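You operate a simulated robot arm through the tools that you are given. There is no shell and no other tool. Be economical: measure what you need, move in short steps, check, and stop when the job is done.

You are at the controls of a simulated two-armed robot. One attempt, no reset.

## Task
Hold the arc still while you pull its black cap off and wipe its smudge away.
Fine: cap in the green bin, yellow cloth back; close both latches only once the cap is off and the smudge is gone; the arc stays in the grey fixture.

The check looks at the end state, three seconds after you hand in, the way a careful person would. Anything else that was tipped, shoved, dropped, spilled or broken makes it a failure. A push-on lid holds only when it is set on centred and level and pressed home; a screw cap is set on level and turned clockwise until tight. Flat cloth is picked up by pressing the open fingertips on it (5 to 10 N) and closing them slowly along it; thin cloth reads only 2 to 8 mm in the jaws.

## Robot
Two 7-joint arms with two-finger parallel grippers on one trunk, on a base that drives. Base frame: it is fixed to the floor where the robot stands at the start and does not move with it; the origin is under the middle of the robot, x ahead of it, y to its left, z up. Units: m, degrees, N and s.
The left shoulder is at the start at [0.07, 0.134, 1.151], the right one opposite. With the tool pointing down near the work surface each hand reaches from about 0.1 to 0.64 m from the robot's upright axis, wherever it stands, measured 20 degrees to its own side. Places, roughly: plain end of the top silver arc [0.4, 0.3, 0.8]; bin [0.6, 0, 0.8]; yellow latch [0.7, -0.2, 0.8]; black latch [0.8, 0.2, 0.8]; orange thumb screw [0.5, 0.2, 0.8]. Payload 1.57 kg a hand.
The tool frame of a hand sits at the grasp point between the pads (the TCP): z along the fingers, y along the line on which they close. The tips reach 0.03 m beyond it. The gripper opens to 0.08 m. The fingers are 0.017 m wide and 0.012 m thick; the gripper's body (0.04 by 0.082 m) begins 0.08 m behind the TCP.
Orientation is told as [roll, pitch, yaw] about the base's x, y, z axes, in that order, counted from this pose: with the fingers straight down and closing along the base's y, the tool's x points along the base's -x, its y along +y and its z along -z.

## Interface
- The arms move only by the tool step_arm. It takes "left_steps", "right_steps" or both (then of equal length, played together; a hand with none holds still); each is a list of rows, each an object of numbers (a shift or turn left out is 0, a gripper value left out holds the last): "wx", "wy", "wz": the turn, a rotation vector about the tool's x, y, z in degrees; "x", "y", "z": the shift along the tool's x, y, z in cm; "grip": the gripper command, from -1 (shut) to 1 (fully open), values between in proportion. In form: [{"wx": .., "wy": .., "wz": .., "x": .., "y": .., "z": .., "grip": ..}, ...]. A call has 1 to 12 rows; each row is the pose to reach, as a shift and turn from the pose commanded when the call began, along the tool's axes at that moment. A row lasts 0.2 s, in which the tool goes at most 0.05 m and 8.6 degrees; a call with a longer step from one row to the next is refused whole, and so is a gripper value outside its range. Where a pose cannot be reached the arm comes as near as it can. A force on the tool above 40 N (or 10 N above the force at the start of the call, whichever is more), or a blocked arm, ends the call early, and 0.2 s more pass. Each finger travels about 0.153 m/s and halts on what it meets, pressing with about 22 N; the grip force reading is that of the motor and also rises with nothing between the fingers. The clock runs only during rows and for 0.2 s after the last one: add rows that repeat a pose to give the fingers time. It gives the time, the measured TCP pose, the force on the tool (base axes), the opening and the grip force at its end, in the units of the frame above (readings bear some noise).
- Cameras (640 x 400 px; columns grow to the right, rows downward): "scene" is now at [0.1367, -0.003, 1.3794]; the picture's right is [-0.06, -1.00, 0.00], its down [-0.59, 0.03, -0.81] and it looks along [0.81, -0.05, -0.59] (base axes); focal length 261 px, centre (320, 200). "left" rides on the left gripper at [0.072, 0.007, -0.122] in its tool frame; the picture's right is [-0.09, 1.00, 0.00], its down [-0.84, -0.08, -0.54] and it looks along [-0.54, -0.05, 0.84] (tool axes); focal length 238 px, centre (320, 200). "right" rides on the right gripper at [0.072, -0.007, -0.122] in its tool frame; the picture's right is [0.09, 1.00, 0.00], its down [-0.84, 0.08, -0.54] and it looks along [-0.54, 0.05, 0.84] (tool axes); focal length 238 px, centre (320, 200). There is no depth. A picture from a camera that has moved, and an enlarged one, comes with that camera's place and axes in the base frame and with its lens.
- camera(camera): a new picture of that camera. The clock stands still meanwhile.
- slide_trunk(by): slides the trunk up (or, below 0, down) by that many m; the arms and the scene camera ride with it, the base frame stays. It gives what a move gives, with no picture.
- base_move(legs): drives the robot by 1 to 6 legs, each [ahead, left, turn to the left] in m, m and degrees, along the robot's own axes; the way and the turn of a leg run together, so that a leg with both is an arc; at most 1.5 m and 180 degrees a leg. The arms and the cameras ride along, it lands a little off, and it stops where it bumps. It gives what a move gives.
- aim_head(pan, tilt): turns the head with the scene camera to pan (to the left, within 86 degrees either way) and tilt (down, from -29 to 69), counted from straight ahead of the robot. It gives what a move gives.
- enlarge(camera, box): a new picture of the part [left, top, right, bottom] of that camera's present view, enlarged. The clock stands still meanwhile.
- close_job(): hands the job in; it is judged then, once.

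Go step by step. Nothing tells you exact positions but the pictures and the camera data: compare them with the known pose of the tool, close in by small moves and look again before you grip or let go. The budget is 120 turns and 88 pictures, counting those below and the enlarged ones. Unless the task says otherwise, let go and move clear before handing in, and close with one line.

The tools are called after "Call:" by a JSON object that holds its "method" and its "body". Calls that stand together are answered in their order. step_arm: Moves the arms, as the interface text tells. Its arguments: {"type":"object","properties":{"left_steps":{"type":"array","items":{"type":"object","properties":{"wx":{"type":"number"},"wy":{"type":"number"},"wz":{"type":"number"},"x":{"type":"number"},"y":{"type":"number"},"z":{"type":"number"},"grip":{"type":"number"}}}},"right_steps":{"type":"array","items":{"type":"object","properties":{"wx":{"type":"number"},"wy":{"type":"number"},"wz":{"type":"number"},"x":{"type":"number"},"y":{"type":"number"},"z":{"type":"number"},"grip":{"type":"number"}}}}},"required":[]} The other tools are called the same way: slide_trunk (by) slides the trunk up or down; base_move (legs) drives the base; aim_head (pan, tilt) turns the head that bears the scene camera; camera (camera) takes a picture; enlarge (camera, box) takes an enlarged picture of a part of a camera's view; close_job () hands the job in.

At the start:

```text
clock: 0.0
left_tool_pos: [0.5016, 0.1993, 1.0845]
left_tcp_rot: [0.0, 0.0, 0.2]
left_ft_force: [0.6, -0.4, -0.3]
left_finger_gap: 0.0799
left_grip_force: 0.0
right_tool_pos: [0.4327, -0.1947, 1.154]
right_tcp_rot: [0.1, -0.1, 0.0]
right_ft_force: [0.6, 0.4, 0.2]
right_finger_gap: 0.08
right_grip_force: 0.2
trunk travel left (down, up): [-0.725, 0.215]
robot x, y, heading: [0.0004, -0.0006, 0.1]
head pan, tilt: [-3.2, 35.9]
```

scene: 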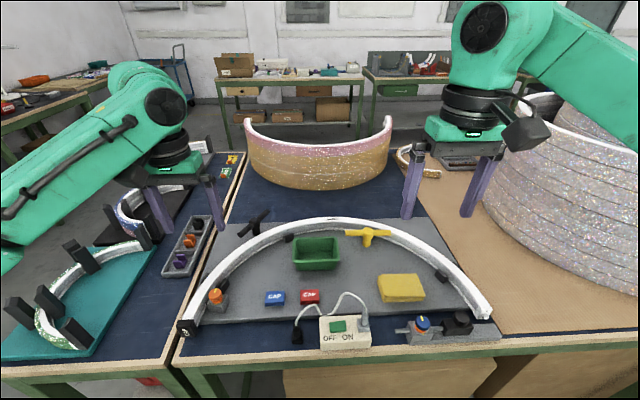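
right: 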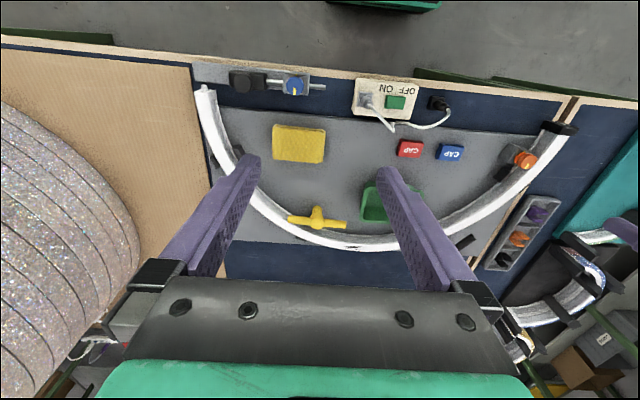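
left: 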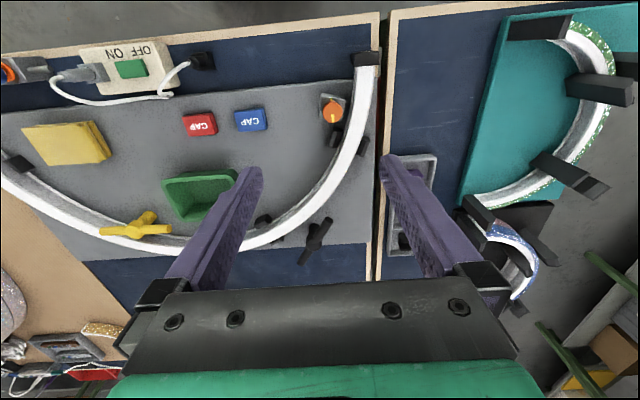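

I see the white arc in the grey fixture, with a black piece on its left end, a yellow and a black latch, the yellow cloth and the green bin. I'll enlarge both ends and the arc to find the cap and the smudge.

Call:
{"method": "enlarge", "body": {"camera": "scene", "box": [160, 200, 340, 350]}}

Call:
{"method": "enlarge", "body": {"camera": "scene", "box": [330, 200, 510, 350]}}

Call:
{"method": "enlarge", "body": {"camera": "left", "box": [220, 30, 400, 270]}}

Call:
{"method": "enlarge", "body": {"camera": "right", "box": [180, 50, 380, 260]}}

```text
2.67 times, centred on (250, 275) of scene
camera zoom: at [0.1367, -0.003, 1.3794], right [-0.06, -1.0, 0.0], down [-0.59, 0.03, -0.81], along [0.81, -0.05, -0.59], focal length 695 px, centre (507, 0)
```

zoom: 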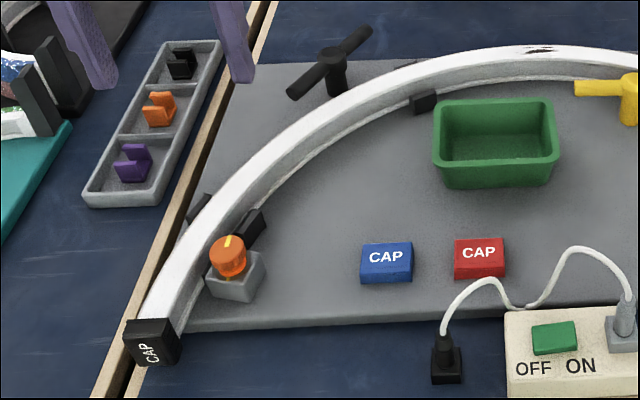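

```text
2.67 times, centred on (420, 275) of scene
camera zoom: at [0.1367, -0.003, 1.3794], right [-0.06, -1.0, 0.0], down [-0.59, 0.03, -0.81], along [0.81, -0.05, -0.59], focal length 695 px, centre (53, 0)
```

zoom: 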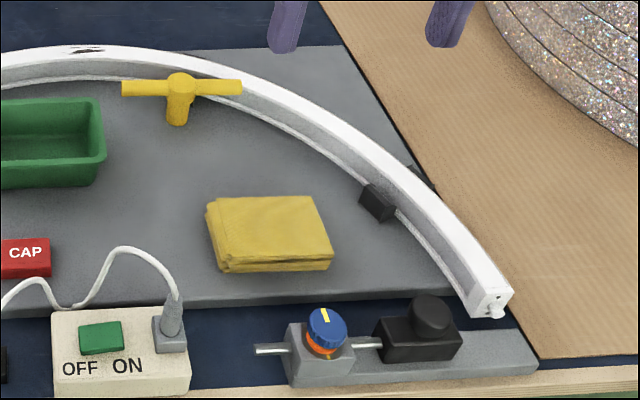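

```text
1.67 times, centred on (310, 150) of left
camera zoom: at [0.4293, 0.207, 1.206], right [0.09, 1.0, 0.0], down [0.84, -0.08, 0.54], along [0.54, -0.05, -0.84], focal length 397 px, centre (337, 283)
```

zoom: 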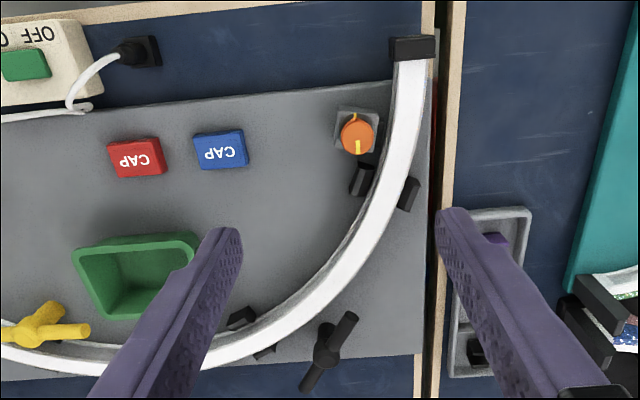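

```text
1.90 times, centred on (280, 155) of right
camera zoom: at [0.3605, -0.2001, 1.2778], right [-0.09, 1.0, 0.0], down [0.84, 0.08, 0.54], along [0.54, 0.05, -0.84], focal length 454 px, centre (396, 286)
```

zoom: 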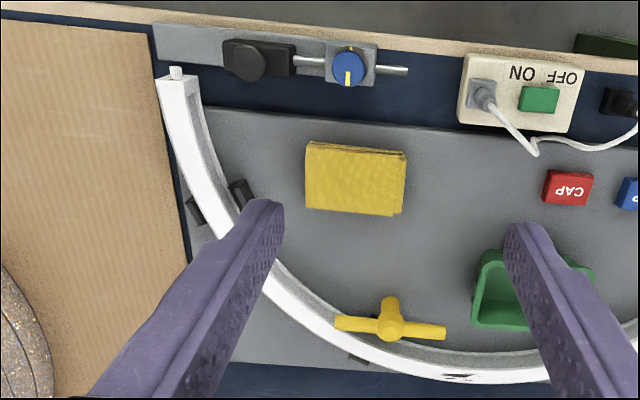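

The cap is on the near-left end (about x 0.45, y 0.27) and the smudge is on the top face at the apex (about x 0.78, y -0.08). The apex is beyond reach, so I look down to see how much room the base has.

Call:
{"method": "aim_head", "body": {"pan": 0, "tilt": 69}}

Call:
{"method": "camera", "body": {"camera": "scene"}}

```text
clock: 1.0
left_tool_pos: [0.5013, 0.1999, 1.0841]
left_tcp_rot: [0.0, 0.1, 0.1]
left_ft_force: [0.4, 0.5, -0.3]
left_finger_gap: 0.0801
left_grip_force: 0.1
right_tool_pos: [0.4317, -0.1948, 1.1548]
right_tcp_rot: [0.1, 0.0, 0.0]
right_ft_force: [0.4, -0.8, -0.3]
right_finger_gap: 0.0802
right_grip_force: 0.0
trunk travel left (down, up): [-0.725, 0.215]
robot x, y, heading: [0.0042, 0.0003, -0.1]
head pan, tilt: [0.0, 68.8]
```

```text
80 pictures are left
camera scene: at [0.1052, 0.0019, 1.3372], right [0.0, -1.0, 0.0], down [-0.93, 0.0, -0.36], along [0.36, 0.0, -0.93], focal length 261 px, centre (320, 200)
```

scene: 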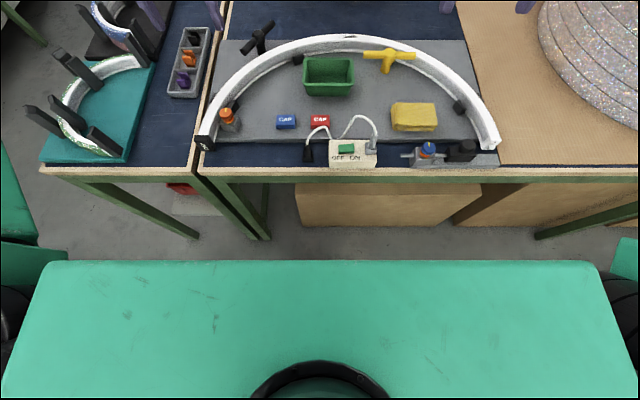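

From above, the torso is clear of the table (front edge about x 0.39). Before driving in I check the green object at the top of the right camera's view, which is probably the base front.

Call:
{"method": "enlarge", "body": {"camera": "right", "box": [260, 0, 640, 110]}}

Call:
{"method": "enlarge", "body": {"camera": "scene", "box": [190, 15, 350, 165]}}

Call:
{"method": "enlarge", "body": {"camera": "scene", "box": [340, 20, 510, 180]}}

```text
1.68 times, centred on (450, 55) of right
camera zoom: at [0.3605, -0.2001, 1.2778], right [-0.09, 1.0, 0.0], down [0.84, 0.08, 0.54], along [0.54, 0.05, -0.84], focal length 401 px, centre (101, 444)
```

zoom: 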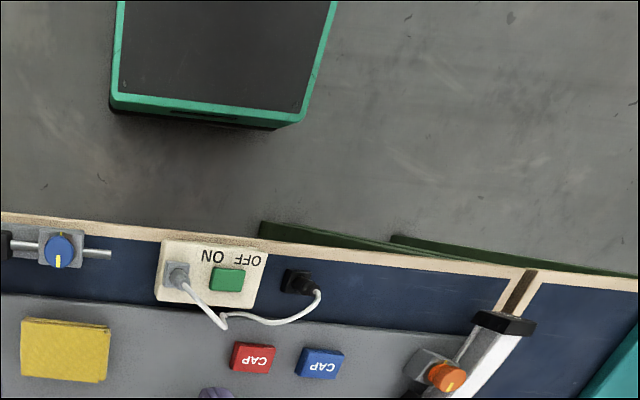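

```text
2.67 times, centred on (270, 90) of scene
camera zoom: at [0.1052, 0.0019, 1.3372], right [0.0, -1.0, 0.0], down [-0.93, 0.0, -0.36], along [0.36, 0.0, -0.93], focal length 695 px, centre (453, 493)
```

zoom: 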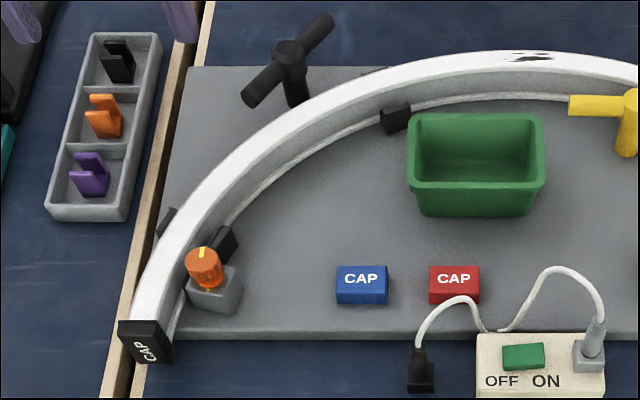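

```text
2.50 times, centred on (425, 100) of scene
camera zoom: at [0.1052, 0.0019, 1.3372], right [0.0, -1.0, 0.0], down [-0.93, 0.0, -0.36], along [0.36, 0.0, -0.93], focal length 652 px, centre (58, 450)
```

zoom: 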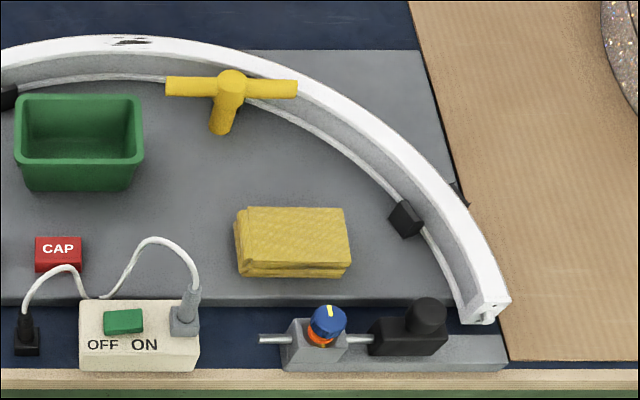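

The base is low and about ±0.2 m wide with its front at x≈0.25, so it fits under the table between the legs. I shift right 6 cm and drive ahead 19 cm.

Call:
{"method": "base_move", "body": {"legs": [[0, -0.06, 0], [0.19, 0, 0]]}}

Call:
{"method": "aim_head", "body": {"pan": 0, "tilt": 55}}

Call:
{"method": "camera", "body": {"camera": "scene"}}

Call:
{"method": "camera", "body": {"camera": "right"}}

Call:
{"method": "camera", "body": {"camera": "left"}}

```text
clock: 3.1
left_tool_pos: [0.6907, 0.1405, 1.0848]
left_tcp_rot: [0.0, -0.1, 0.1]
left_ft_force: [0.0, -0.2, -0.9]
left_finger_gap: 0.0802
left_grip_force: 0.1
right_tool_pos: [0.6208, -0.2556, 1.1567]
right_tcp_rot: [0.1, -0.2, 0.0]
right_ft_force: [0.0, 0.7, 0.5]
right_finger_gap: 0.08
right_grip_force: 0.0
trunk travel left (down, up): [-0.725, 0.215]
robot x, y, heading: [0.1901, -0.0591, 0.1]
head pan, tilt: [0.0, 68.8]
```

```text
clock: 3.9
left_tool_pos: [0.6926, 0.1412, 1.0841]
left_tcp_rot: [-0.1, 0.1, 0.1]
left_ft_force: [0.2, 0.1, 0.5]
left_finger_gap: 0.08
left_grip_force: 0.0
right_tool_pos: [0.6228, -0.2552, 1.1547]
right_tcp_rot: [0.0, -0.1, 0.0]
right_ft_force: [0.3, 0.1, 0.6]
right_finger_gap: 0.0799
right_grip_force: 0.0
trunk travel left (down, up): [-0.725, 0.215]
robot x, y, heading: [0.1919, -0.0587, 0.0]
head pan, tilt: [0.0, 55.0]
```

```text
76 pictures are left
camera scene: at [0.3125, -0.0581, 1.3525], right [0.0, -1.0, 0.0], down [-0.82, 0.0, -0.57], along [0.57, 0.0, -0.82], focal length 261 px, centre (320, 200)
```

scene: 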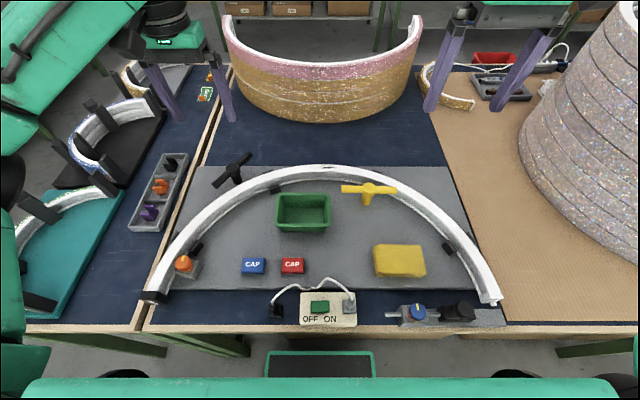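

```text
75 pictures are left
camera right: at [0.5517, -0.2599, 1.2776], right [-0.09, 1.0, 0.0], down [0.84, 0.08, 0.54], along [0.54, 0.05, -0.84], focal length 238 px, centre (320, 200)
```

right: 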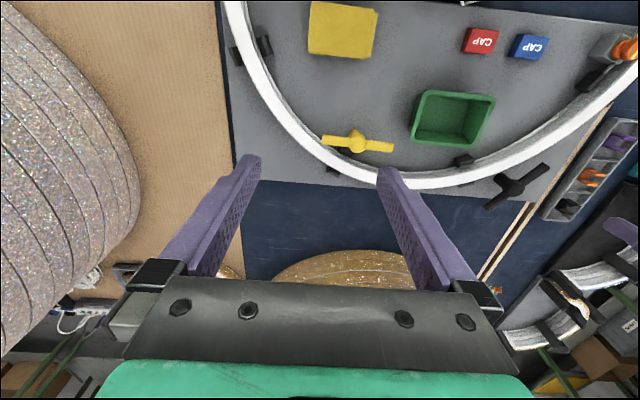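

```text
74 pictures are left
camera left: at [0.6202, 0.1472, 1.2058], right [0.09, 1.0, 0.0], down [0.84, -0.08, 0.54], along [0.54, -0.05, -0.84], focal length 238 px, centre (320, 200)
```

left: 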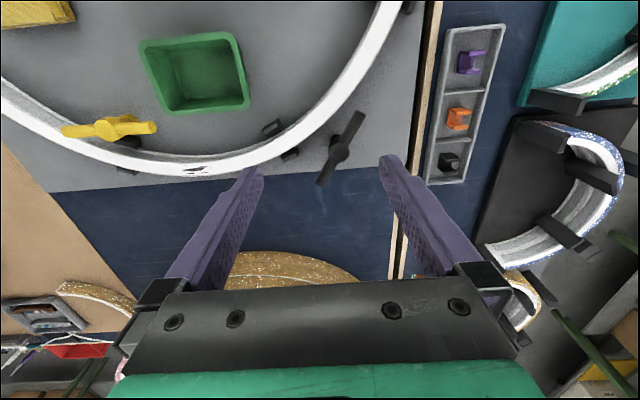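

The base is in place. By triangulation the arc's top is at z≈0.845, the smudge is at (0.773, -0.078), the cap at (0.45, 0.265), the yellow latch at (0.69, -0.157) and the black one at (0.76, 0.165). The right hand goes above the arc's apex turned 90° to hold it, and the left hand goes above the cap.

Call:
{"method": "step_arm", "body": {"left_steps": [{"x": 2, "y": 1, "z": 0}, {"x": 4, "y": 2, "z": 0}, {"x": 6.5, "y": 3, "z": 0}, {"x": 9, "y": 4, "z": 1}, {"x": 11, "y": 5, "z": 2}, {"x": 13, "y": 6, "z": 3}, {"x": 15, "y": 7.5, "z": 4}, {"x": 17, "y": 9, "z": 5}, {"x": 19, "y": 10, "z": 6}, {"x": 21, "y": 11, "z": 7}, {"x": 24, "y": 12.4, "z": 8}, {"x": 24, "y": 12.4, "z": 8}], "right_steps": [{"x": -1.3, "y": 2, "z": 1.5, "wz": -8.2}, {"x": -2.6, "y": 4, "z": 3, "wz": -16.4}, {"x": -4, "y": 6, "z": 4.5, "wz": -24.6}, {"x": -5.3, "y": 8, "z": 6, "wz": -32.8}, {"x": -6.7, "y": 10, "z": 7.5, "wz": -41}, {"x": -8, "y": 12, "z": 9, "wz": -49.2}, {"x": -9.4, "y": 14, "z": 10.5, "wz": -57.4}, {"x": -10.8, "y": 16, "z": 12, "wz": -65.6}, {"x": -12, "y": 18, "z": 13.5, "wz": -73.8}, {"x": -13.5, "y": 20.5, "z": 15.5, "wz": -82}, {"x": -14.9, "y": 22.5, "z": 17.5, "wz": -90}, {"x": -14.9, "y": 22.5, "z": 17.5, "wz": -90}]}}

Call:
{"method": "camera", "body": {"camera": "right"}}

Call:
{"method": "camera", "body": {"camera": "left"}}

Call:
{"method": "camera", "body": {"camera": "scene"}}

```text
clock: 6.5
left_tool_pos: [0.4755, 0.2745, 1.0122]
left_tcp_rot: [-0.1, 0.3, 0.0]
left_ft_force: [0.1, -0.4, -0.3]
left_finger_gap: 0.08
left_grip_force: 0.1
left hand out of reach, approached as far as the arm can: row 10, 11, 12
right_tool_pos: [0.4896, -0.029, 0.9853]
right_tcp_rot: [-7.3, 0.0, 84.9]
right_ft_force: [0.7, 1.0, -3.6]
right_finger_gap: 0.0801
right_grip_force: 0.0
right hand out of reach, approached as far as the arm can: row 4, 5, 6, 7, 8, 9, 10, 11, 12
trunk travel left (down, up): [-0.725, 0.215]
robot x, y, heading: [0.1885, -0.0606, -0.2]
head pan, tilt: [0.0, 55.0]
```

```text
73 pictures are left
camera right: at [0.4751, -0.0988, 1.107], right [-0.99, 0.0, -0.13], down [-0.07, 0.85, 0.53], along [0.11, 0.53, -0.84], focal length 238 px, centre (320, 200)
```

right: 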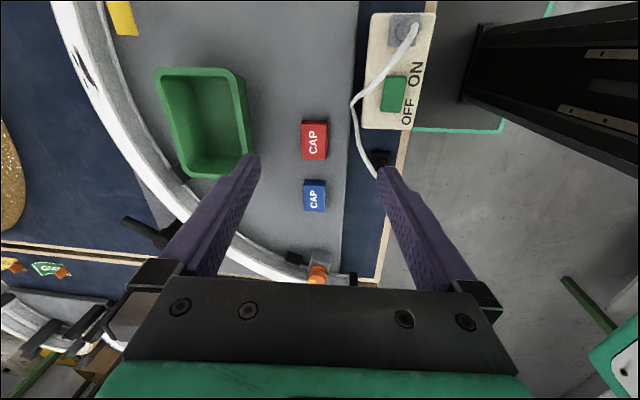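

```text
72 pictures are left
camera left: at [0.4028, 0.2818, 1.1332], right [0.09, 1.0, 0.0], down [0.84, -0.08, 0.54], along [0.54, -0.05, -0.84], focal length 238 px, centre (320, 200)
```

left: 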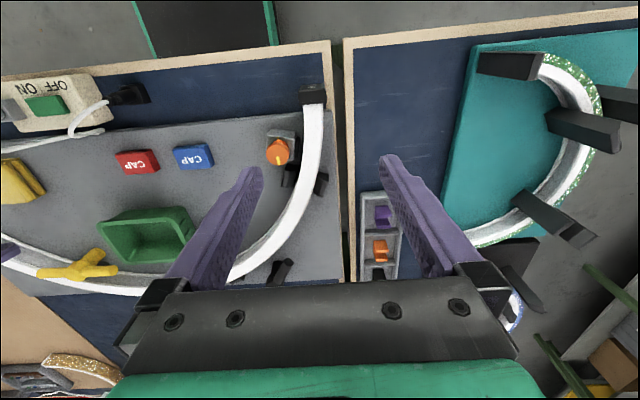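

```text
71 pictures are left
camera scene: at [0.3155, -0.0582, 1.3519], right [0.0, -1.0, 0.0], down [-0.82, 0.0, -0.57], along [0.57, 0.0, -0.82], focal length 261 px, centre (320, 200)
```

scene: 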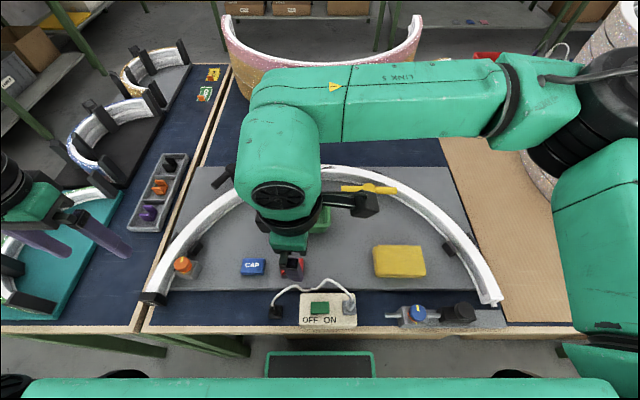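

The right arm ran into a joint limit when turned +90° and ended up at x≈0.49. I'll undo that turn while backing the hand up, then try turning it the other way.

Call:
{"method": "step_arm", "body": {"right_steps": [{"x": 1.5, "y": -1, "z": -1, "wz": 8}, {"x": 3, "y": -2, "z": -2, "wz": 16}, {"x": 4.5, "y": -3, "z": -3, "wz": 24}, {"x": 6, "y": -4, "z": -4, "wz": 32}, {"x": 7.5, "y": -5, "z": -5, "wz": 40}, {"x": 9, "y": -6, "z": -6, "wz": 48}, {"x": 11, "y": -7, "z": -6.5, "wz": 56}, {"x": 13, "y": -8, "z": -6.5, "wz": 64}, {"x": 15, "y": -9, "z": -6.5, "wz": 72}, {"x": 17, "y": -10, "z": -6.5, "wz": 79}, {"x": 18, "y": -11, "z": -6.5, "wz": 86}]}}

```text
clock: 8.9
left_tool_pos: [0.4718, 0.2745, 1.0133]
left_tcp_rot: [0.0, 0.1, 0.2]
left_ft_force: [-0.8, -0.6, 0.0]
left_finger_gap: 0.0801
left_grip_force: 0.0
right_tool_pos: [0.5741, -0.2179, 1.0649]
right_tcp_rot: [-1.0, -7.4, -1.3]
right_ft_force: [0.1, 0.6, 0.2]
right_finger_gap: 0.0801
right_grip_force: 0.1
trunk travel left (down, up): [-0.725, 0.215]
robot x, y, heading: [0.1864, -0.0616, 0.1]
head pan, tilt: [0.0, 55.0]
```

The right hand is back near neutral. I'll level it, then turn to -90° while moving toward the apex.

Call:
{"method": "step_arm", "body": {"right_steps": [{"wy": 7.4, "wx": 1, "wz": -1.3}, {"wy": 7.4, "wx": 1, "wz": -1.3}]}}

Call:
{"method": "step_arm", "body": {"right_steps": [{"x": -1.2, "y": 1.1, "z": 0, "wz": 8.2}, {"x": -2.4, "y": 2.2, "z": 0, "wz": 16.4}, {"x": -3.6, "y": 3.3, "wz": 24.6}, {"x": -5, "y": 4.5, "wz": 32.8}, {"x": -6.5, "y": 5.6, "wz": 41}, {"x": -8, "y": 6.8, "wz": 49.2}, {"x": -10, "y": 8, "wz": 57.4}, {"x": -12, "y": 9.5, "wz": 65.6}, {"x": -14, "y": 11, "wz": 73.8}, {"x": -16, "y": 12.5, "wz": 82}, {"x": -18, "y": 14, "wz": 90}]}}

```text
clock: 9.5
left_tool_pos: [0.4718, 0.275, 1.0117]
left_tcp_rot: [-0.1, 0.1, 0.1]
left_ft_force: [-0.2, 0.4, 0.0]
left_finger_gap: 0.0801
left_grip_force: 0.1
right_tool_pos: [0.5732, -0.2187, 1.0647]
right_tcp_rot: [-2.1, 0.1, -0.1]
right_ft_force: [-0.2, 0.0, 0.9]
right_finger_gap: 0.0801
right_grip_force: 0.0
trunk travel left (down, up): [-0.725, 0.215]
robot x, y, heading: [0.1903, -0.0623, 0.1]
head pan, tilt: [0.0, 55.0]
```

```text
clock: 11.9
left_tool_pos: [0.4701, 0.2763, 1.0118]
left_tcp_rot: [-0.1, 0.1, 0.2]
left_ft_force: [0.3, 0.1, 0.6]
left_finger_gap: 0.0799
left_grip_force: 0.0
right_tool_pos: [0.7531, -0.0768, 1.0638]
right_tcp_rot: [0.8, -1.9, -89.3]
right_ft_force: [-0.6, -0.2, 0.0]
right_finger_gap: 0.0798
right_grip_force: 0.0
right hand out of reach, approached as far as the arm can: row 11
trunk travel left (down, up): [-0.725, 0.215]
robot x, y, heading: [0.1904, -0.0604, 0.2]
head pan, tilt: [0.0, 55.0]
```

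A yaw of -90° works and the hand is over the apex. I look with the cameras to line up on the arc.

Call:
{"method": "camera", "body": {"camera": "right"}}

Call:
{"method": "camera", "body": {"camera": "scene"}}

```text
70 pictures are left
camera right: at [0.7438, 0.0002, 1.1835], right [0.99, 0.11, 0.01], down [0.08, -0.82, 0.57], along [0.07, -0.57, -0.82], focal length 238 px, centre (320, 200)
```

right: 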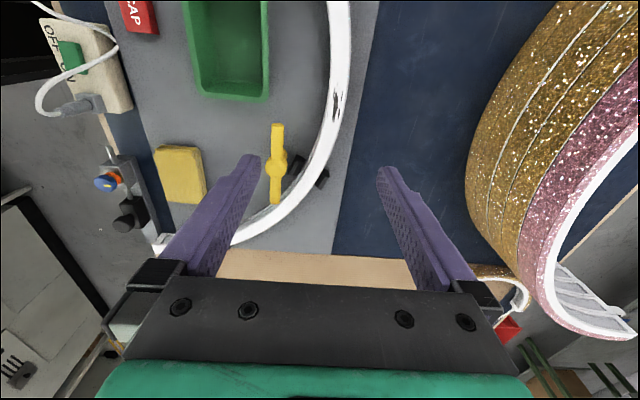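

```text
69 pictures are left
camera scene: at [0.3111, -0.0553, 1.3527], right [0.0, -1.0, 0.0], down [-0.82, 0.0, -0.57], along [0.57, 0.0, -0.82], focal length 261 px, centre (320, 200)
```

scene: 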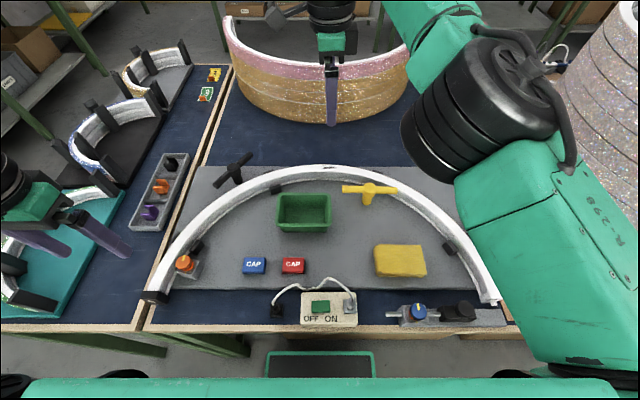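

The smudge is confirmed at (0.777, -0.076), and the arc is about 2.4 cm wide. I lower the right hand to just above the arc and check its alignment.

Call:
{"method": "step_arm", "body": {"right_steps": [{"x": 0.4, "y": 0.5, "z": 3, "wx": 1.9, "wy": -0.8}, {"x": 0.8, "y": 1, "z": 6, "wx": 1.9, "wy": -0.8}, {"x": 1.2, "y": 1.5, "z": 9, "wx": 1.9, "wy": -0.8}, {"x": 1.6, "y": 2.3, "z": 12, "wx": 1.9, "wy": -0.8}, {"x": 1.6, "y": 2.3, "z": 15, "wx": 1.9, "wy": -0.8}, {"x": 1.6, "y": 2.3, "z": 17, "wx": 1.9, "wy": -0.8}, {"x": 1.6, "y": 2.3, "z": 17.5, "wx": 1.9, "wy": -0.8}]}}

Call:
{"method": "camera", "body": {"camera": "right"}}

Call:
{"method": "enlarge", "body": {"camera": "scene", "box": [240, 60, 440, 220]}}

```text
clock: 13.5
left_tool_pos: [0.4703, 0.2752, 1.0125]
left_tcp_rot: [-0.1, 0.2, 0.1]
left_ft_force: [0.0, -0.8, -0.2]
left_finger_gap: 0.0798
left_grip_force: 0.1
right_tool_pos: [0.7553, -0.0772, 0.8881]
right_tcp_rot: [-1.9, -2.8, -90.1]
right_ft_force: [-0.3, 0.0, 0.0]
right_finger_gap: 0.0801
right_grip_force: 0.1
right hand out of reach, approached as far as the arm can: row 1, 2, 3, 4, 5, 6, 7
trunk travel left (down, up): [-0.725, 0.215]
robot x, y, heading: [0.192, -0.0606, -0.0]
head pan, tilt: [0.0, 55.0]
```

```text
68 pictures are left
camera right: at [0.7524, 0.0034, 1.0057], right [1.0, 0.09, -0.04], down [0.09, -0.81, 0.58], along [0.02, -0.58, -0.81], focal length 238 px, centre (320, 200)
```

right: 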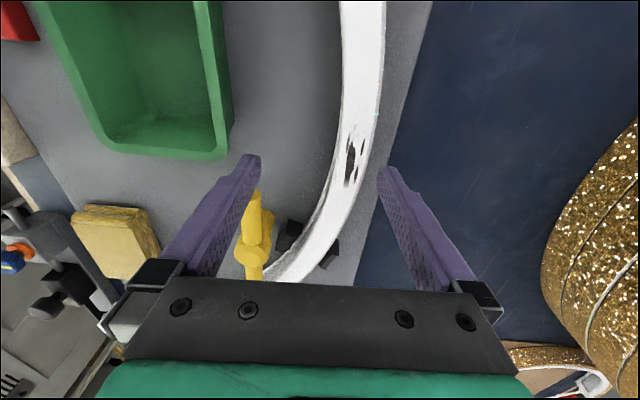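

```text
2.50 times, centred on (340, 140) of scene
camera zoom: at [0.3112, -0.058, 1.3527], right [0.0, -1.0, 0.0], down [-0.82, 0.0, -0.57], along [0.57, 0.0, -0.82], focal length 652 px, centre (270, 350)
```

zoom: 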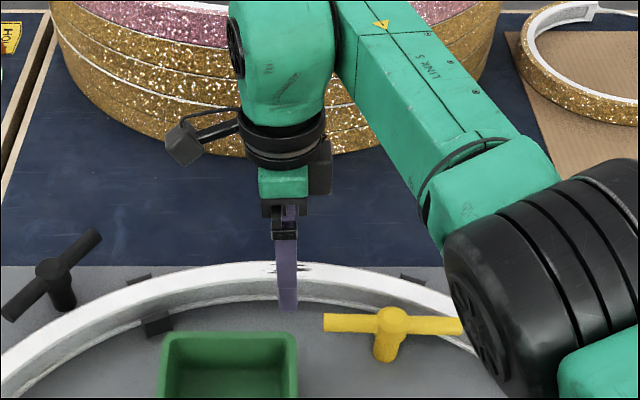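

The right hand stops about 2 cm short of the arc's centreline. I'll look at the gap between the base and the box under the table to see whether a bit more forward drive is safe.

Call:
{"method": "aim_head", "body": {"pan": 0, "tilt": 69}}

Call:
{"method": "camera", "body": {"camera": "scene"}}

```text
clock: 14.2
left_tool_pos: [0.4702, 0.2744, 1.0125]
left_tcp_rot: [-0.1, 0.1, 0.2]
left_ft_force: [0.2, -0.3, -0.8]
left_finger_gap: 0.08
left_grip_force: 0.0
right_tool_pos: [0.7547, -0.0773, 0.8872]
right_tcp_rot: [-2.0, -2.9, -90.0]
right_ft_force: [-0.4, 0.1, -0.5]
right_finger_gap: 0.0801
right_grip_force: 0.0
trunk travel left (down, up): [-0.725, 0.215]
robot x, y, heading: [0.1952, -0.064, 0.0]
head pan, tilt: [0.0, 68.8]
```

```text
66 pictures are left
camera scene: at [0.2956, -0.0579, 1.3372], right [0.0, -1.0, 0.0], down [-0.93, 0.0, -0.36], along [0.36, 0.0, -0.93], focal length 261 px, centre (320, 200)
```

scene: 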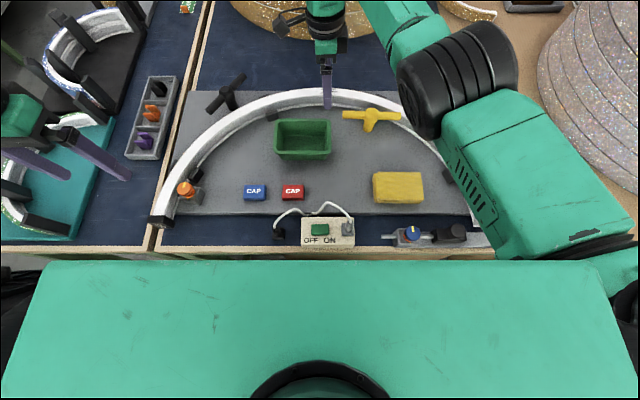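

In the tilt-55 view the base front works out at x≈0.42 and the box at about 0.475. Another 3 cm ahead is safe, so I raise the right hand a little first and then drive.

Call:
{"method": "step_arm", "body": {"right_steps": [{"z": -2}, {"z": -4}]}}

Call:
{"method": "base_move", "body": {"legs": [[0.03, 0, 0]]}}

Call:
{"method": "aim_head", "body": {"pan": 0, "tilt": 57}}

```text
clock: 14.8
left_tool_pos: [0.4711, 0.2748, 1.0119]
left_tcp_rot: [-0.1, 0.1, 0.2]
left_ft_force: [0.1, -0.3, -0.4]
left_finger_gap: 0.08
left_grip_force: 0.0
right_tool_pos: [0.7527, -0.075, 0.9278]
right_tcp_rot: [-2.0, -3.0, -90.1]
right_ft_force: [0.3, -1.0, 0.6]
right_finger_gap: 0.0801
right_grip_force: 0.1
trunk travel left (down, up): [-0.725, 0.215]
robot x, y, heading: [0.188, -0.0595, -0.1]
head pan, tilt: [0.0, 68.8]
```

```text
clock: 15.7
left_tool_pos: [0.4962, 0.2751, 1.0144]
left_tcp_rot: [-0.2, -0.1, 0.1]
left_ft_force: [-0.2, -1.2, 1.0]
left_finger_gap: 0.08
left_grip_force: 0.1
right_tool_pos: [0.7813, -0.0745, 0.9288]
right_tcp_rot: [-1.7, -2.9, -90.1]
right_ft_force: [0.0, 0.6, 0.3]
right_finger_gap: 0.08
right_grip_force: 0.0
trunk travel left (down, up): [-0.725, 0.215]
robot x, y, heading: [0.2235, -0.06, -0.2]
head pan, tilt: [0.0, 68.8]
```

```text
clock: 16.4
left_tool_pos: [0.502, 0.2765, 1.0123]
left_tcp_rot: [0.0, 0.2, 0.1]
left_ft_force: [0.5, -0.2, 0.3]
left_finger_gap: 0.08
left_grip_force: 0.1
right_tool_pos: [0.7859, -0.0734, 0.9272]
right_tcp_rot: [-2.0, -2.9, -90.1]
right_ft_force: [-1.1, 0.7, 0.2]
right_finger_gap: 0.0798
right_grip_force: 0.1
trunk travel left (down, up): [-0.725, 0.215]
robot x, y, heading: [0.2186, -0.0582, -0.2]
head pan, tilt: [0.0, 57.0]
```

The base moved and the right hand can now reach the arc's centreline. Next I test whether the left hand can still reach the cap from here.

Call:
{"method": "step_arm", "body": {"left_steps": [{"x": 1, "z": 2}, {"x": 2, "z": 4}, {"x": 3, "z": 6}, {"x": 4, "z": 8}, {"x": 5, "z": 9}, {"x": 5, "y": -0.8, "z": 9}]}}

Call:
{"method": "camera", "body": {"camera": "left"}}

Call:
{"method": "camera", "body": {"camera": "scene"}}

```text
clock: 17.8
left_tool_pos: [0.4938, 0.3074, 0.923]
left_tcp_rot: [-0.3, 0.1, 0.1]
left_ft_force: [1.2, 0.5, 0.2]
left_finger_gap: 0.0802
left_grip_force: 0.1
left hand out of reach, approached as far as the arm can: row 1, 2, 3, 4, 5, 6
right_tool_pos: [0.7843, -0.0753, 0.9288]
right_tcp_rot: [-1.8, -2.9, -90.2]
right_ft_force: [0.2, -0.4, 0.6]
right_finger_gap: 0.0801
right_grip_force: 0.1
trunk travel left (down, up): [-0.725, 0.215]
robot x, y, heading: [0.2174, -0.0594, -0.1]
head pan, tilt: [0.0, 57.0]
```

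```text
65 pictures are left
camera left: at [0.4231, 0.3154, 1.0454], right [0.09, 1.0, 0.0], down [0.84, -0.07, 0.54], along [0.54, -0.05, -0.84], focal length 238 px, centre (320, 200)
```

left: 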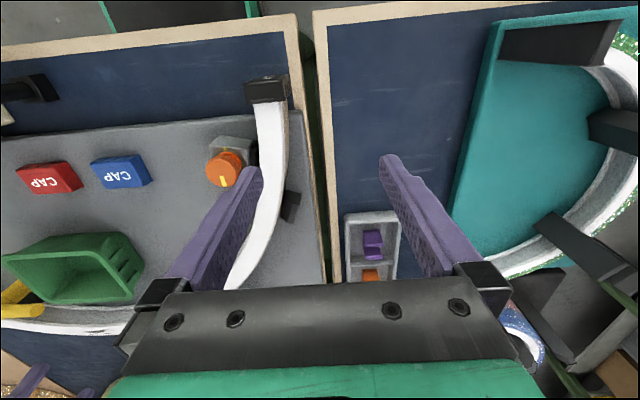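

```text
64 pictures are left
camera scene: at [0.3388, -0.0582, 1.3502], right [0.0, -1.0, 0.0], down [-0.84, 0.0, -0.54], along [0.54, 0.0, -0.84], focal length 261 px, centre (320, 200)
```

scene: 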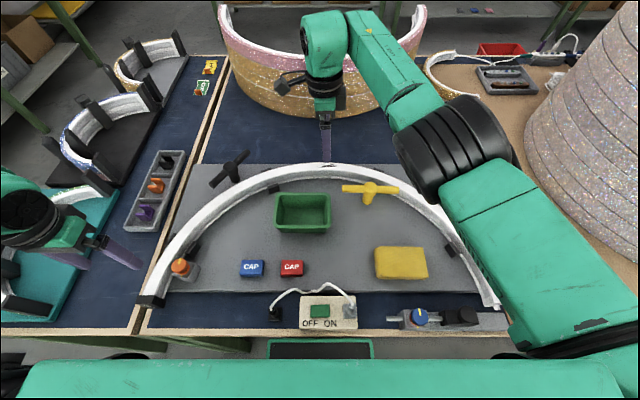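

The left hand can't reach the cap from here, so I'll pull the cap from a base position further back later. I wipe first: the right hand goes above the yellow cloth, at about (0.53, -0.23).

Call:
{"method": "step_arm", "body": {"right_steps": [{"z": -4}, {"x": -2, "y": -4, "z": -5}, {"x": -4, "y": -8, "z": -5}, {"x": -7, "y": -12, "z": -5}, {"x": -10, "y": -16, "z": -5}, {"x": -12, "y": -20, "z": -5}, {"x": -14, "y": -23, "z": -5}, {"x": -15, "y": -25.5, "z": -5}, {"x": -15, "y": -25.5, "z": -5}]}}

Call:
{"method": "camera", "body": {"camera": "right"}}

Call:
{"method": "camera", "body": {"camera": "scene"}}

```text
clock: 19.8
left_tool_pos: [0.4956, 0.3084, 0.9235]
left_tcp_rot: [-0.2, 0.2, 0.0]
left_ft_force: [0.4, 0.0, 0.0]
left_finger_gap: 0.08
left_grip_force: 0.0
right_tool_pos: [0.5305, -0.22, 0.9943]
right_tcp_rot: [-2.0, -2.9, -90.1]
right_ft_force: [0.7, 0.3, -0.7]
right_finger_gap: 0.08
right_grip_force: 0.0
trunk travel left (down, up): [-0.725, 0.215]
robot x, y, heading: [0.2222, -0.0602, 0.1]
head pan, tilt: [0.0, 57.0]
```

```text
63 pictures are left
camera right: at [0.5295, -0.141, 1.1121], right [1.0, 0.09, -0.04], down [0.1, -0.81, 0.58], along [0.02, -0.58, -0.81], focal length 238 px, centre (320, 200)
```

right: 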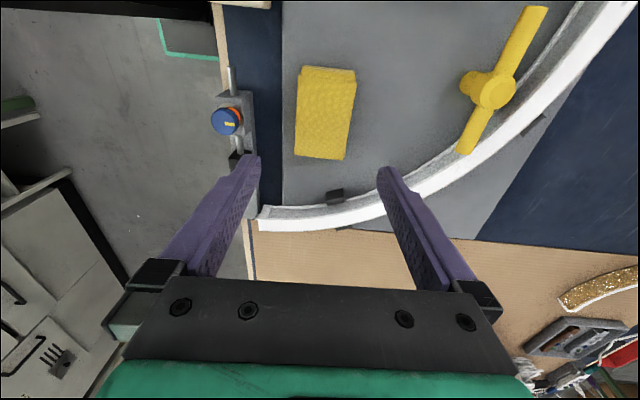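

```text
62 pictures are left
camera scene: at [0.3397, -0.0574, 1.3501], right [0.0, -1.0, 0.0], down [-0.84, 0.0, -0.54], along [0.54, 0.0, -0.84], focal length 261 px, centre (320, 200)
```

scene: 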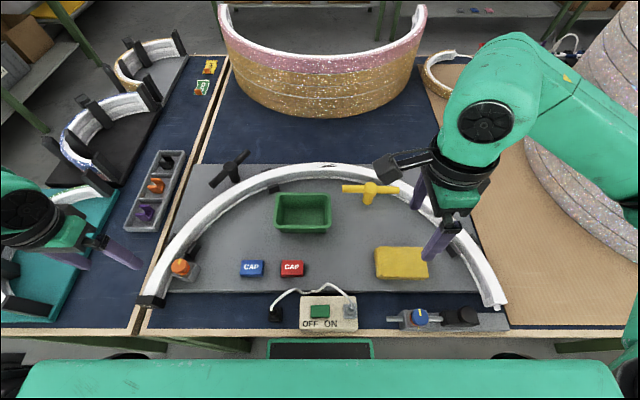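

The cloth lies straight below the right hand, with its centre at about (0.531, -0.225) and measuring 6.6 × 11 cm. I level the hand, part the fingers to about 4 cm and come down close to it.

Call:
{"method": "step_arm", "body": {"right_steps": [{"wx": -2, "wy": 2.9, "z": 2, "grip": 0}, {"wx": -2, "wy": 2.9, "z": 5, "grip": 0}, {"wx": -2, "wy": 2.9, "z": 8, "grip": 0}, {"wx": -2, "wy": 2.9, "z": 11, "grip": 0}, {"wx": -2, "wy": 2.9, "z": 13, "grip": 0}, {"wx": -2, "wy": 2.9, "z": 13, "grip": 0}]}}

Call:
{"method": "camera", "body": {"camera": "right"}}

Call:
{"method": "enlarge", "body": {"camera": "scene", "box": [340, 180, 520, 340]}}

```text
clock: 21.2
left_tool_pos: [0.4951, 0.3083, 0.924]
left_tcp_rot: [-0.2, 0.2, 0.1]
left_ft_force: [-0.1, -0.8, 0.2]
left_finger_gap: 0.0803
left_grip_force: 0.2
right_tool_pos: [0.5267, -0.2275, 0.8643]
right_tcp_rot: [0.1, 0.0, -90.0]
right_ft_force: [0.4, -0.4, 0.1]
right_finger_gap: 0.0398
right_grip_force: 0.1
trunk travel left (down, up): [-0.725, 0.215]
robot x, y, heading: [0.2182, -0.0594, -0.1]
head pan, tilt: [0.0, 57.0]
```

```text
61 pictures are left
camera right: at [0.5214, -0.1538, 0.9854], right [1.0, 0.09, 0.0], down [0.08, -0.84, 0.54], along [0.05, -0.54, -0.84], focal length 238 px, centre (320, 200)
```

right: 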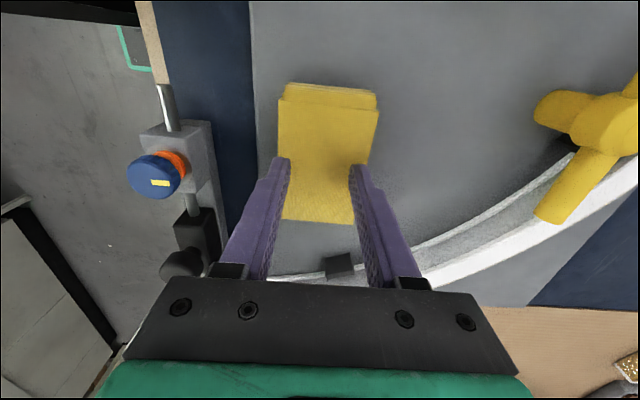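

```text
2.50 times, centred on (430, 260) of scene
camera zoom: at [0.3391, -0.0579, 1.3502], right [0.0, -1.0, 0.0], down [-0.84, 0.0, -0.54], along [0.54, 0.0, -0.84], focal length 652 px, centre (45, 50)
```

zoom: 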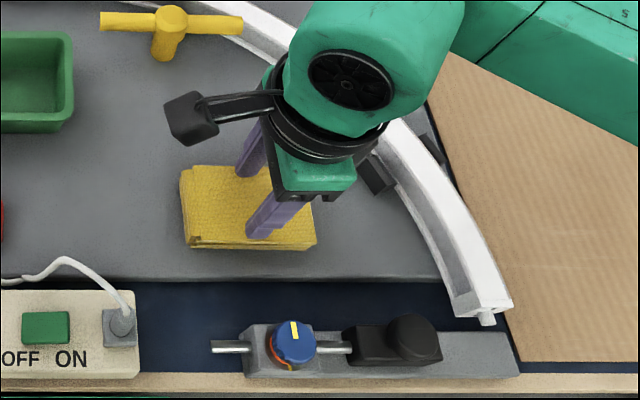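

The fingertips are centred on the cloth. I descend in small steps, watching the force.

Call:
{"method": "step_arm", "body": {"right_steps": [{"z": 0.5}, {"z": 1.0}, {"z": 1.3}]}}

Call:
{"method": "step_arm", "body": {"right_steps": [{"z": 0.3}, {"z": 0.5}]}}

```text
clock: 22.0
left_tool_pos: [0.4923, 0.3072, 0.9249]
left_tcp_rot: [-0.1, 0.0, 0.1]
left_ft_force: [-0.3, -0.6, -1.1]
left_finger_gap: 0.0798
left_grip_force: 0.1
right_tool_pos: [0.528, -0.2267, 0.8569]
right_tcp_rot: [0.6, 0.1, -90.0]
right_ft_force: [-5.5, -3.1, 27.2]
right_finger_gap: 0.0399
right_grip_force: 0.1
trunk travel left (down, up): [-0.725, 0.215]
robot x, y, heading: [0.2209, -0.0603, -0.1]
head pan, tilt: [0.0, 57.0]
stopped in row 3 (right hand): the force on the tool passed its limit (the readings are from after the stop); the commanded pose is now the measured one
```

```text
clock: 22.3
left_tool_pos: [0.4928, 0.3071, 0.9236]
left_tcp_rot: [-0.2, 0.1, 0.0]
left_ft_force: [-0.2, -0.3, 0.9]
left_finger_gap: 0.0801
left_grip_force: 0.1
right_tool_pos: [0.5284, -0.228, 0.8562]
right_tcp_rot: [0.7, 0.1, -90.0]
right_ft_force: [-6.7, -1.8, 28.6]
right_finger_gap: 0.042
right_grip_force: 0.8
trunk travel left (down, up): [-0.725, 0.215]
robot x, y, heading: [0.22, -0.0644, 0.1]
head pan, tilt: [0.0, 57.0]
stopped in row 1 (right hand): the force on the tool passed its limit (the readings are from after the stop); the commanded pose is now the measured one
```

Contact came at tip z≈0.827. I ease off to a light press and close slowly.

Call:
{"method": "step_arm", "body": {"right_steps": [{"z": -0.1}, {"z": -0.2}]}}

```text
clock: 22.9
left_tool_pos: [0.4945, 0.3089, 0.9243]
left_tcp_rot: [-0.2, 0.1, 0.0]
left_ft_force: [-0.8, 0.6, -0.7]
left_finger_gap: 0.0799
left_grip_force: 0.0
right_tool_pos: [0.5286, -0.2269, 0.8572]
right_tcp_rot: [0.7, 0.1, -90.1]
right_ft_force: [-2.0, 1.7, 10.8]
right_finger_gap: 0.0424
right_grip_force: 0.9
trunk travel left (down, up): [-0.725, 0.215]
robot x, y, heading: [0.2227, -0.0579, -0.1]
head pan, tilt: [0.0, 57.0]
```

Call:
{"method": "step_arm", "body": {"right_steps": [{"z": -0.04, "grip": -0.1}, {"z": -0.04, "grip": -0.2}, {"z": -0.04, "grip": -0.3}, {"z": -0.04, "grip": -0.4}, {"z": -0.04, "grip": -0.5}, {"z": -0.04, "grip": -0.6}, {"z": -0.04, "grip": -0.7}, {"z": -0.04, "grip": -0.8}, {"z": -0.04, "grip": -0.9}, {"z": -0.04, "grip": -1}, {"z": -0.04, "grip": -1}, {"z": -0.04, "grip": -1}]}}

Call:
{"method": "camera", "body": {"camera": "right"}}

```text
clock: 25.5
left_tool_pos: [0.4949, 0.3076, 0.9232]
left_tcp_rot: [-0.3, 0.2, 0.1]
left_ft_force: [-0.3, 0.6, 0.0]
left_finger_gap: 0.0798
left_grip_force: 0.2
right_tool_pos: [0.5301, -0.2283, 0.8569]
right_tcp_rot: [0.7, 0.0, -90.1]
right_ft_force: [-0.7, -0.6, 1.3]
right_finger_gap: 0.0001
right_grip_force: 21.5
trunk travel left (down, up): [-0.725, 0.215]
robot x, y, heading: [0.2209, -0.0579, 0.0]
head pan, tilt: [0.0, 57.0]
```

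```text
59 pictures are left
camera right: at [0.523, -0.1543, 0.979], right [1.0, 0.09, 0.01], down [0.07, -0.84, 0.54], along [0.06, -0.54, -0.84], focal length 238 px, centre (320, 200)
```

right: 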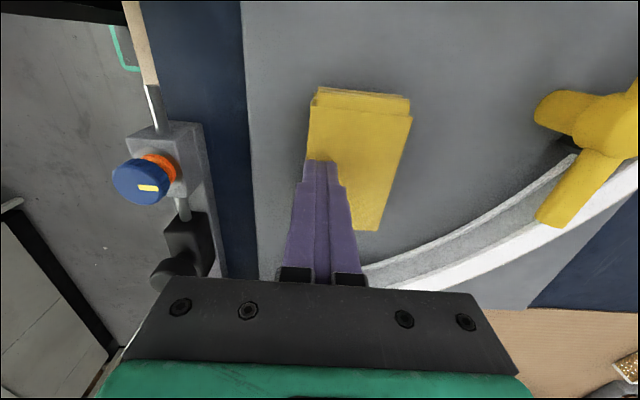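

The cloth acts as a soft block about 2 cm thick: the fingertips slid it about 2 cm in +x and closed on nothing. Its centre is now at about (0.554, -0.231) and it is 6.3 cm wide, so I'll open the hand and grip it from its sides.

Call:
{"method": "step_arm", "body": {"right_steps": [{"z": -1.5}, {"z": -3}, {"y": 2.4, "x": -0.3, "z": -3, "grip": 1}, {"y": 2.4, "x": -0.3, "z": -3, "grip": 1}, {"y": 2.4, "x": -0.3, "z": -3, "grip": 1}]}}

Call:
{"method": "camera", "body": {"camera": "right"}}

Call:
{"method": "enlarge", "body": {"camera": "scene", "box": [360, 200, 480, 300]}}

```text
clock: 26.7
left_tool_pos: [0.4957, 0.3087, 0.9238]
left_tcp_rot: [-0.3, 0.2, 0.1]
left_ft_force: [0.2, -0.6, 0.0]
left_finger_gap: 0.0801
left_grip_force: 0.1
right_tool_pos: [0.5545, -0.23, 0.8871]
right_tcp_rot: [0.6, 0.2, -90.1]
right_ft_force: [0.2, 0.0, -0.4]
right_finger_gap: 0.08
right_grip_force: 0.0
trunk travel left (down, up): [-0.725, 0.215]
robot x, y, heading: [0.2199, -0.0589, 0.2]
head pan, tilt: [0.0, 57.0]
```

```text
58 pictures are left
camera right: at [0.5471, -0.1571, 1.0096], right [1.0, 0.09, 0.01], down [0.07, -0.84, 0.54], along [0.06, -0.54, -0.84], focal length 238 px, centre (320, 200)
```

right: 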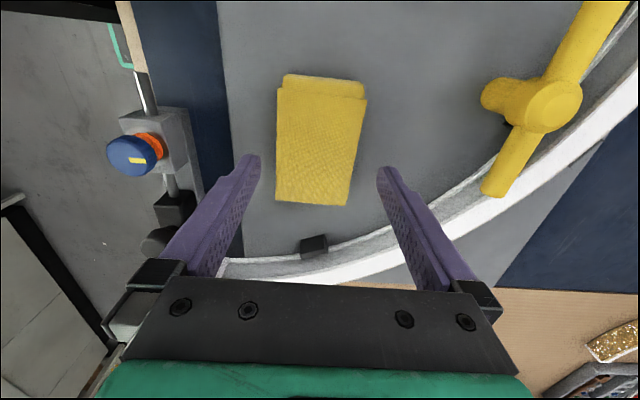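

```text
4.00 times, centred on (420, 250) of scene
camera zoom: at [0.339, -0.0581, 1.3502], right [0.0, -1.0, 0.0], down [-0.84, 0.0, -0.54], along [0.54, 0.0, -0.84], focal length 1043 px, centre (-80, 0)
```

zoom: 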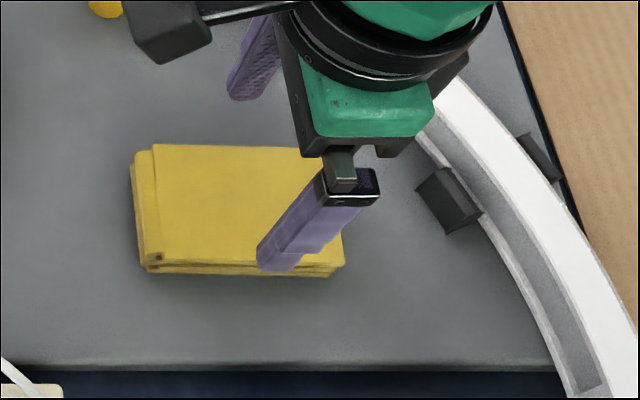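

The cloth sits centred between the open fingers. I go down around it to just above the plate and close.

Call:
{"method": "step_arm", "body": {"right_steps": [{"z": 1.2}, {"z": 2.4}, {"z": 3.4}, {"z": 4.2}, {"z": 4.6}]}}

Call:
{"method": "step_arm", "body": {"right_steps": [{"grip": 0.7}, {"grip": 0.5}, {"grip": 0.3}, {"grip": 0.1}, {"grip": -0.1}, {"grip": -0.3}, {"grip": -0.5}, {"grip": -0.8}, {"grip": -1}, {"grip": -1}]}}

Call:
{"method": "camera", "body": {"camera": "right"}}

```text
clock: 27.9
left_tool_pos: [0.4943, 0.3083, 0.9234]
left_tcp_rot: [-0.2, 0.3, 0.1]
left_ft_force: [-1.1, 0.7, -0.9]
left_finger_gap: 0.0801
left_grip_force: 0.0
right_tool_pos: [0.5538, -0.231, 0.84]
right_tcp_rot: [0.6, 0.0, -90.1]
right_ft_force: [0.3, -0.8, 0.7]
right_finger_gap: 0.0798
right_grip_force: 0.0
trunk travel left (down, up): [-0.725, 0.215]
robot x, y, heading: [0.221, -0.0609, -0.2]
head pan, tilt: [0.0, 57.0]
```

```text
clock: 30.1
left_tool_pos: [0.496, 0.3089, 0.9235]
left_tcp_rot: [-0.2, 0.2, 0.1]
left_ft_force: [0.5, 0.1, -0.1]
left_finger_gap: 0.0798
left_grip_force: 0.0
right_tool_pos: [0.5543, -0.2316, 0.8397]
right_tcp_rot: [0.7, 0.1, -90.0]
right_ft_force: [-0.1, 0.3, -0.2]
right_finger_gap: 0.0637
right_grip_force: 21.9
trunk travel left (down, up): [-0.725, 0.215]
robot x, y, heading: [0.2173, -0.057, 0.2]
head pan, tilt: [0.0, 57.0]
```

```text
56 pictures are left
camera right: at [0.5473, -0.1573, 0.9628], right [1.0, 0.09, 0.01], down [0.07, -0.84, 0.54], along [0.06, -0.54, -0.84], focal length 238 px, centre (320, 200)
```

right: 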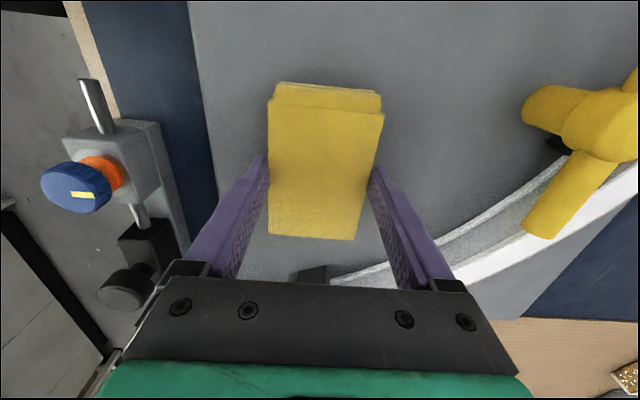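

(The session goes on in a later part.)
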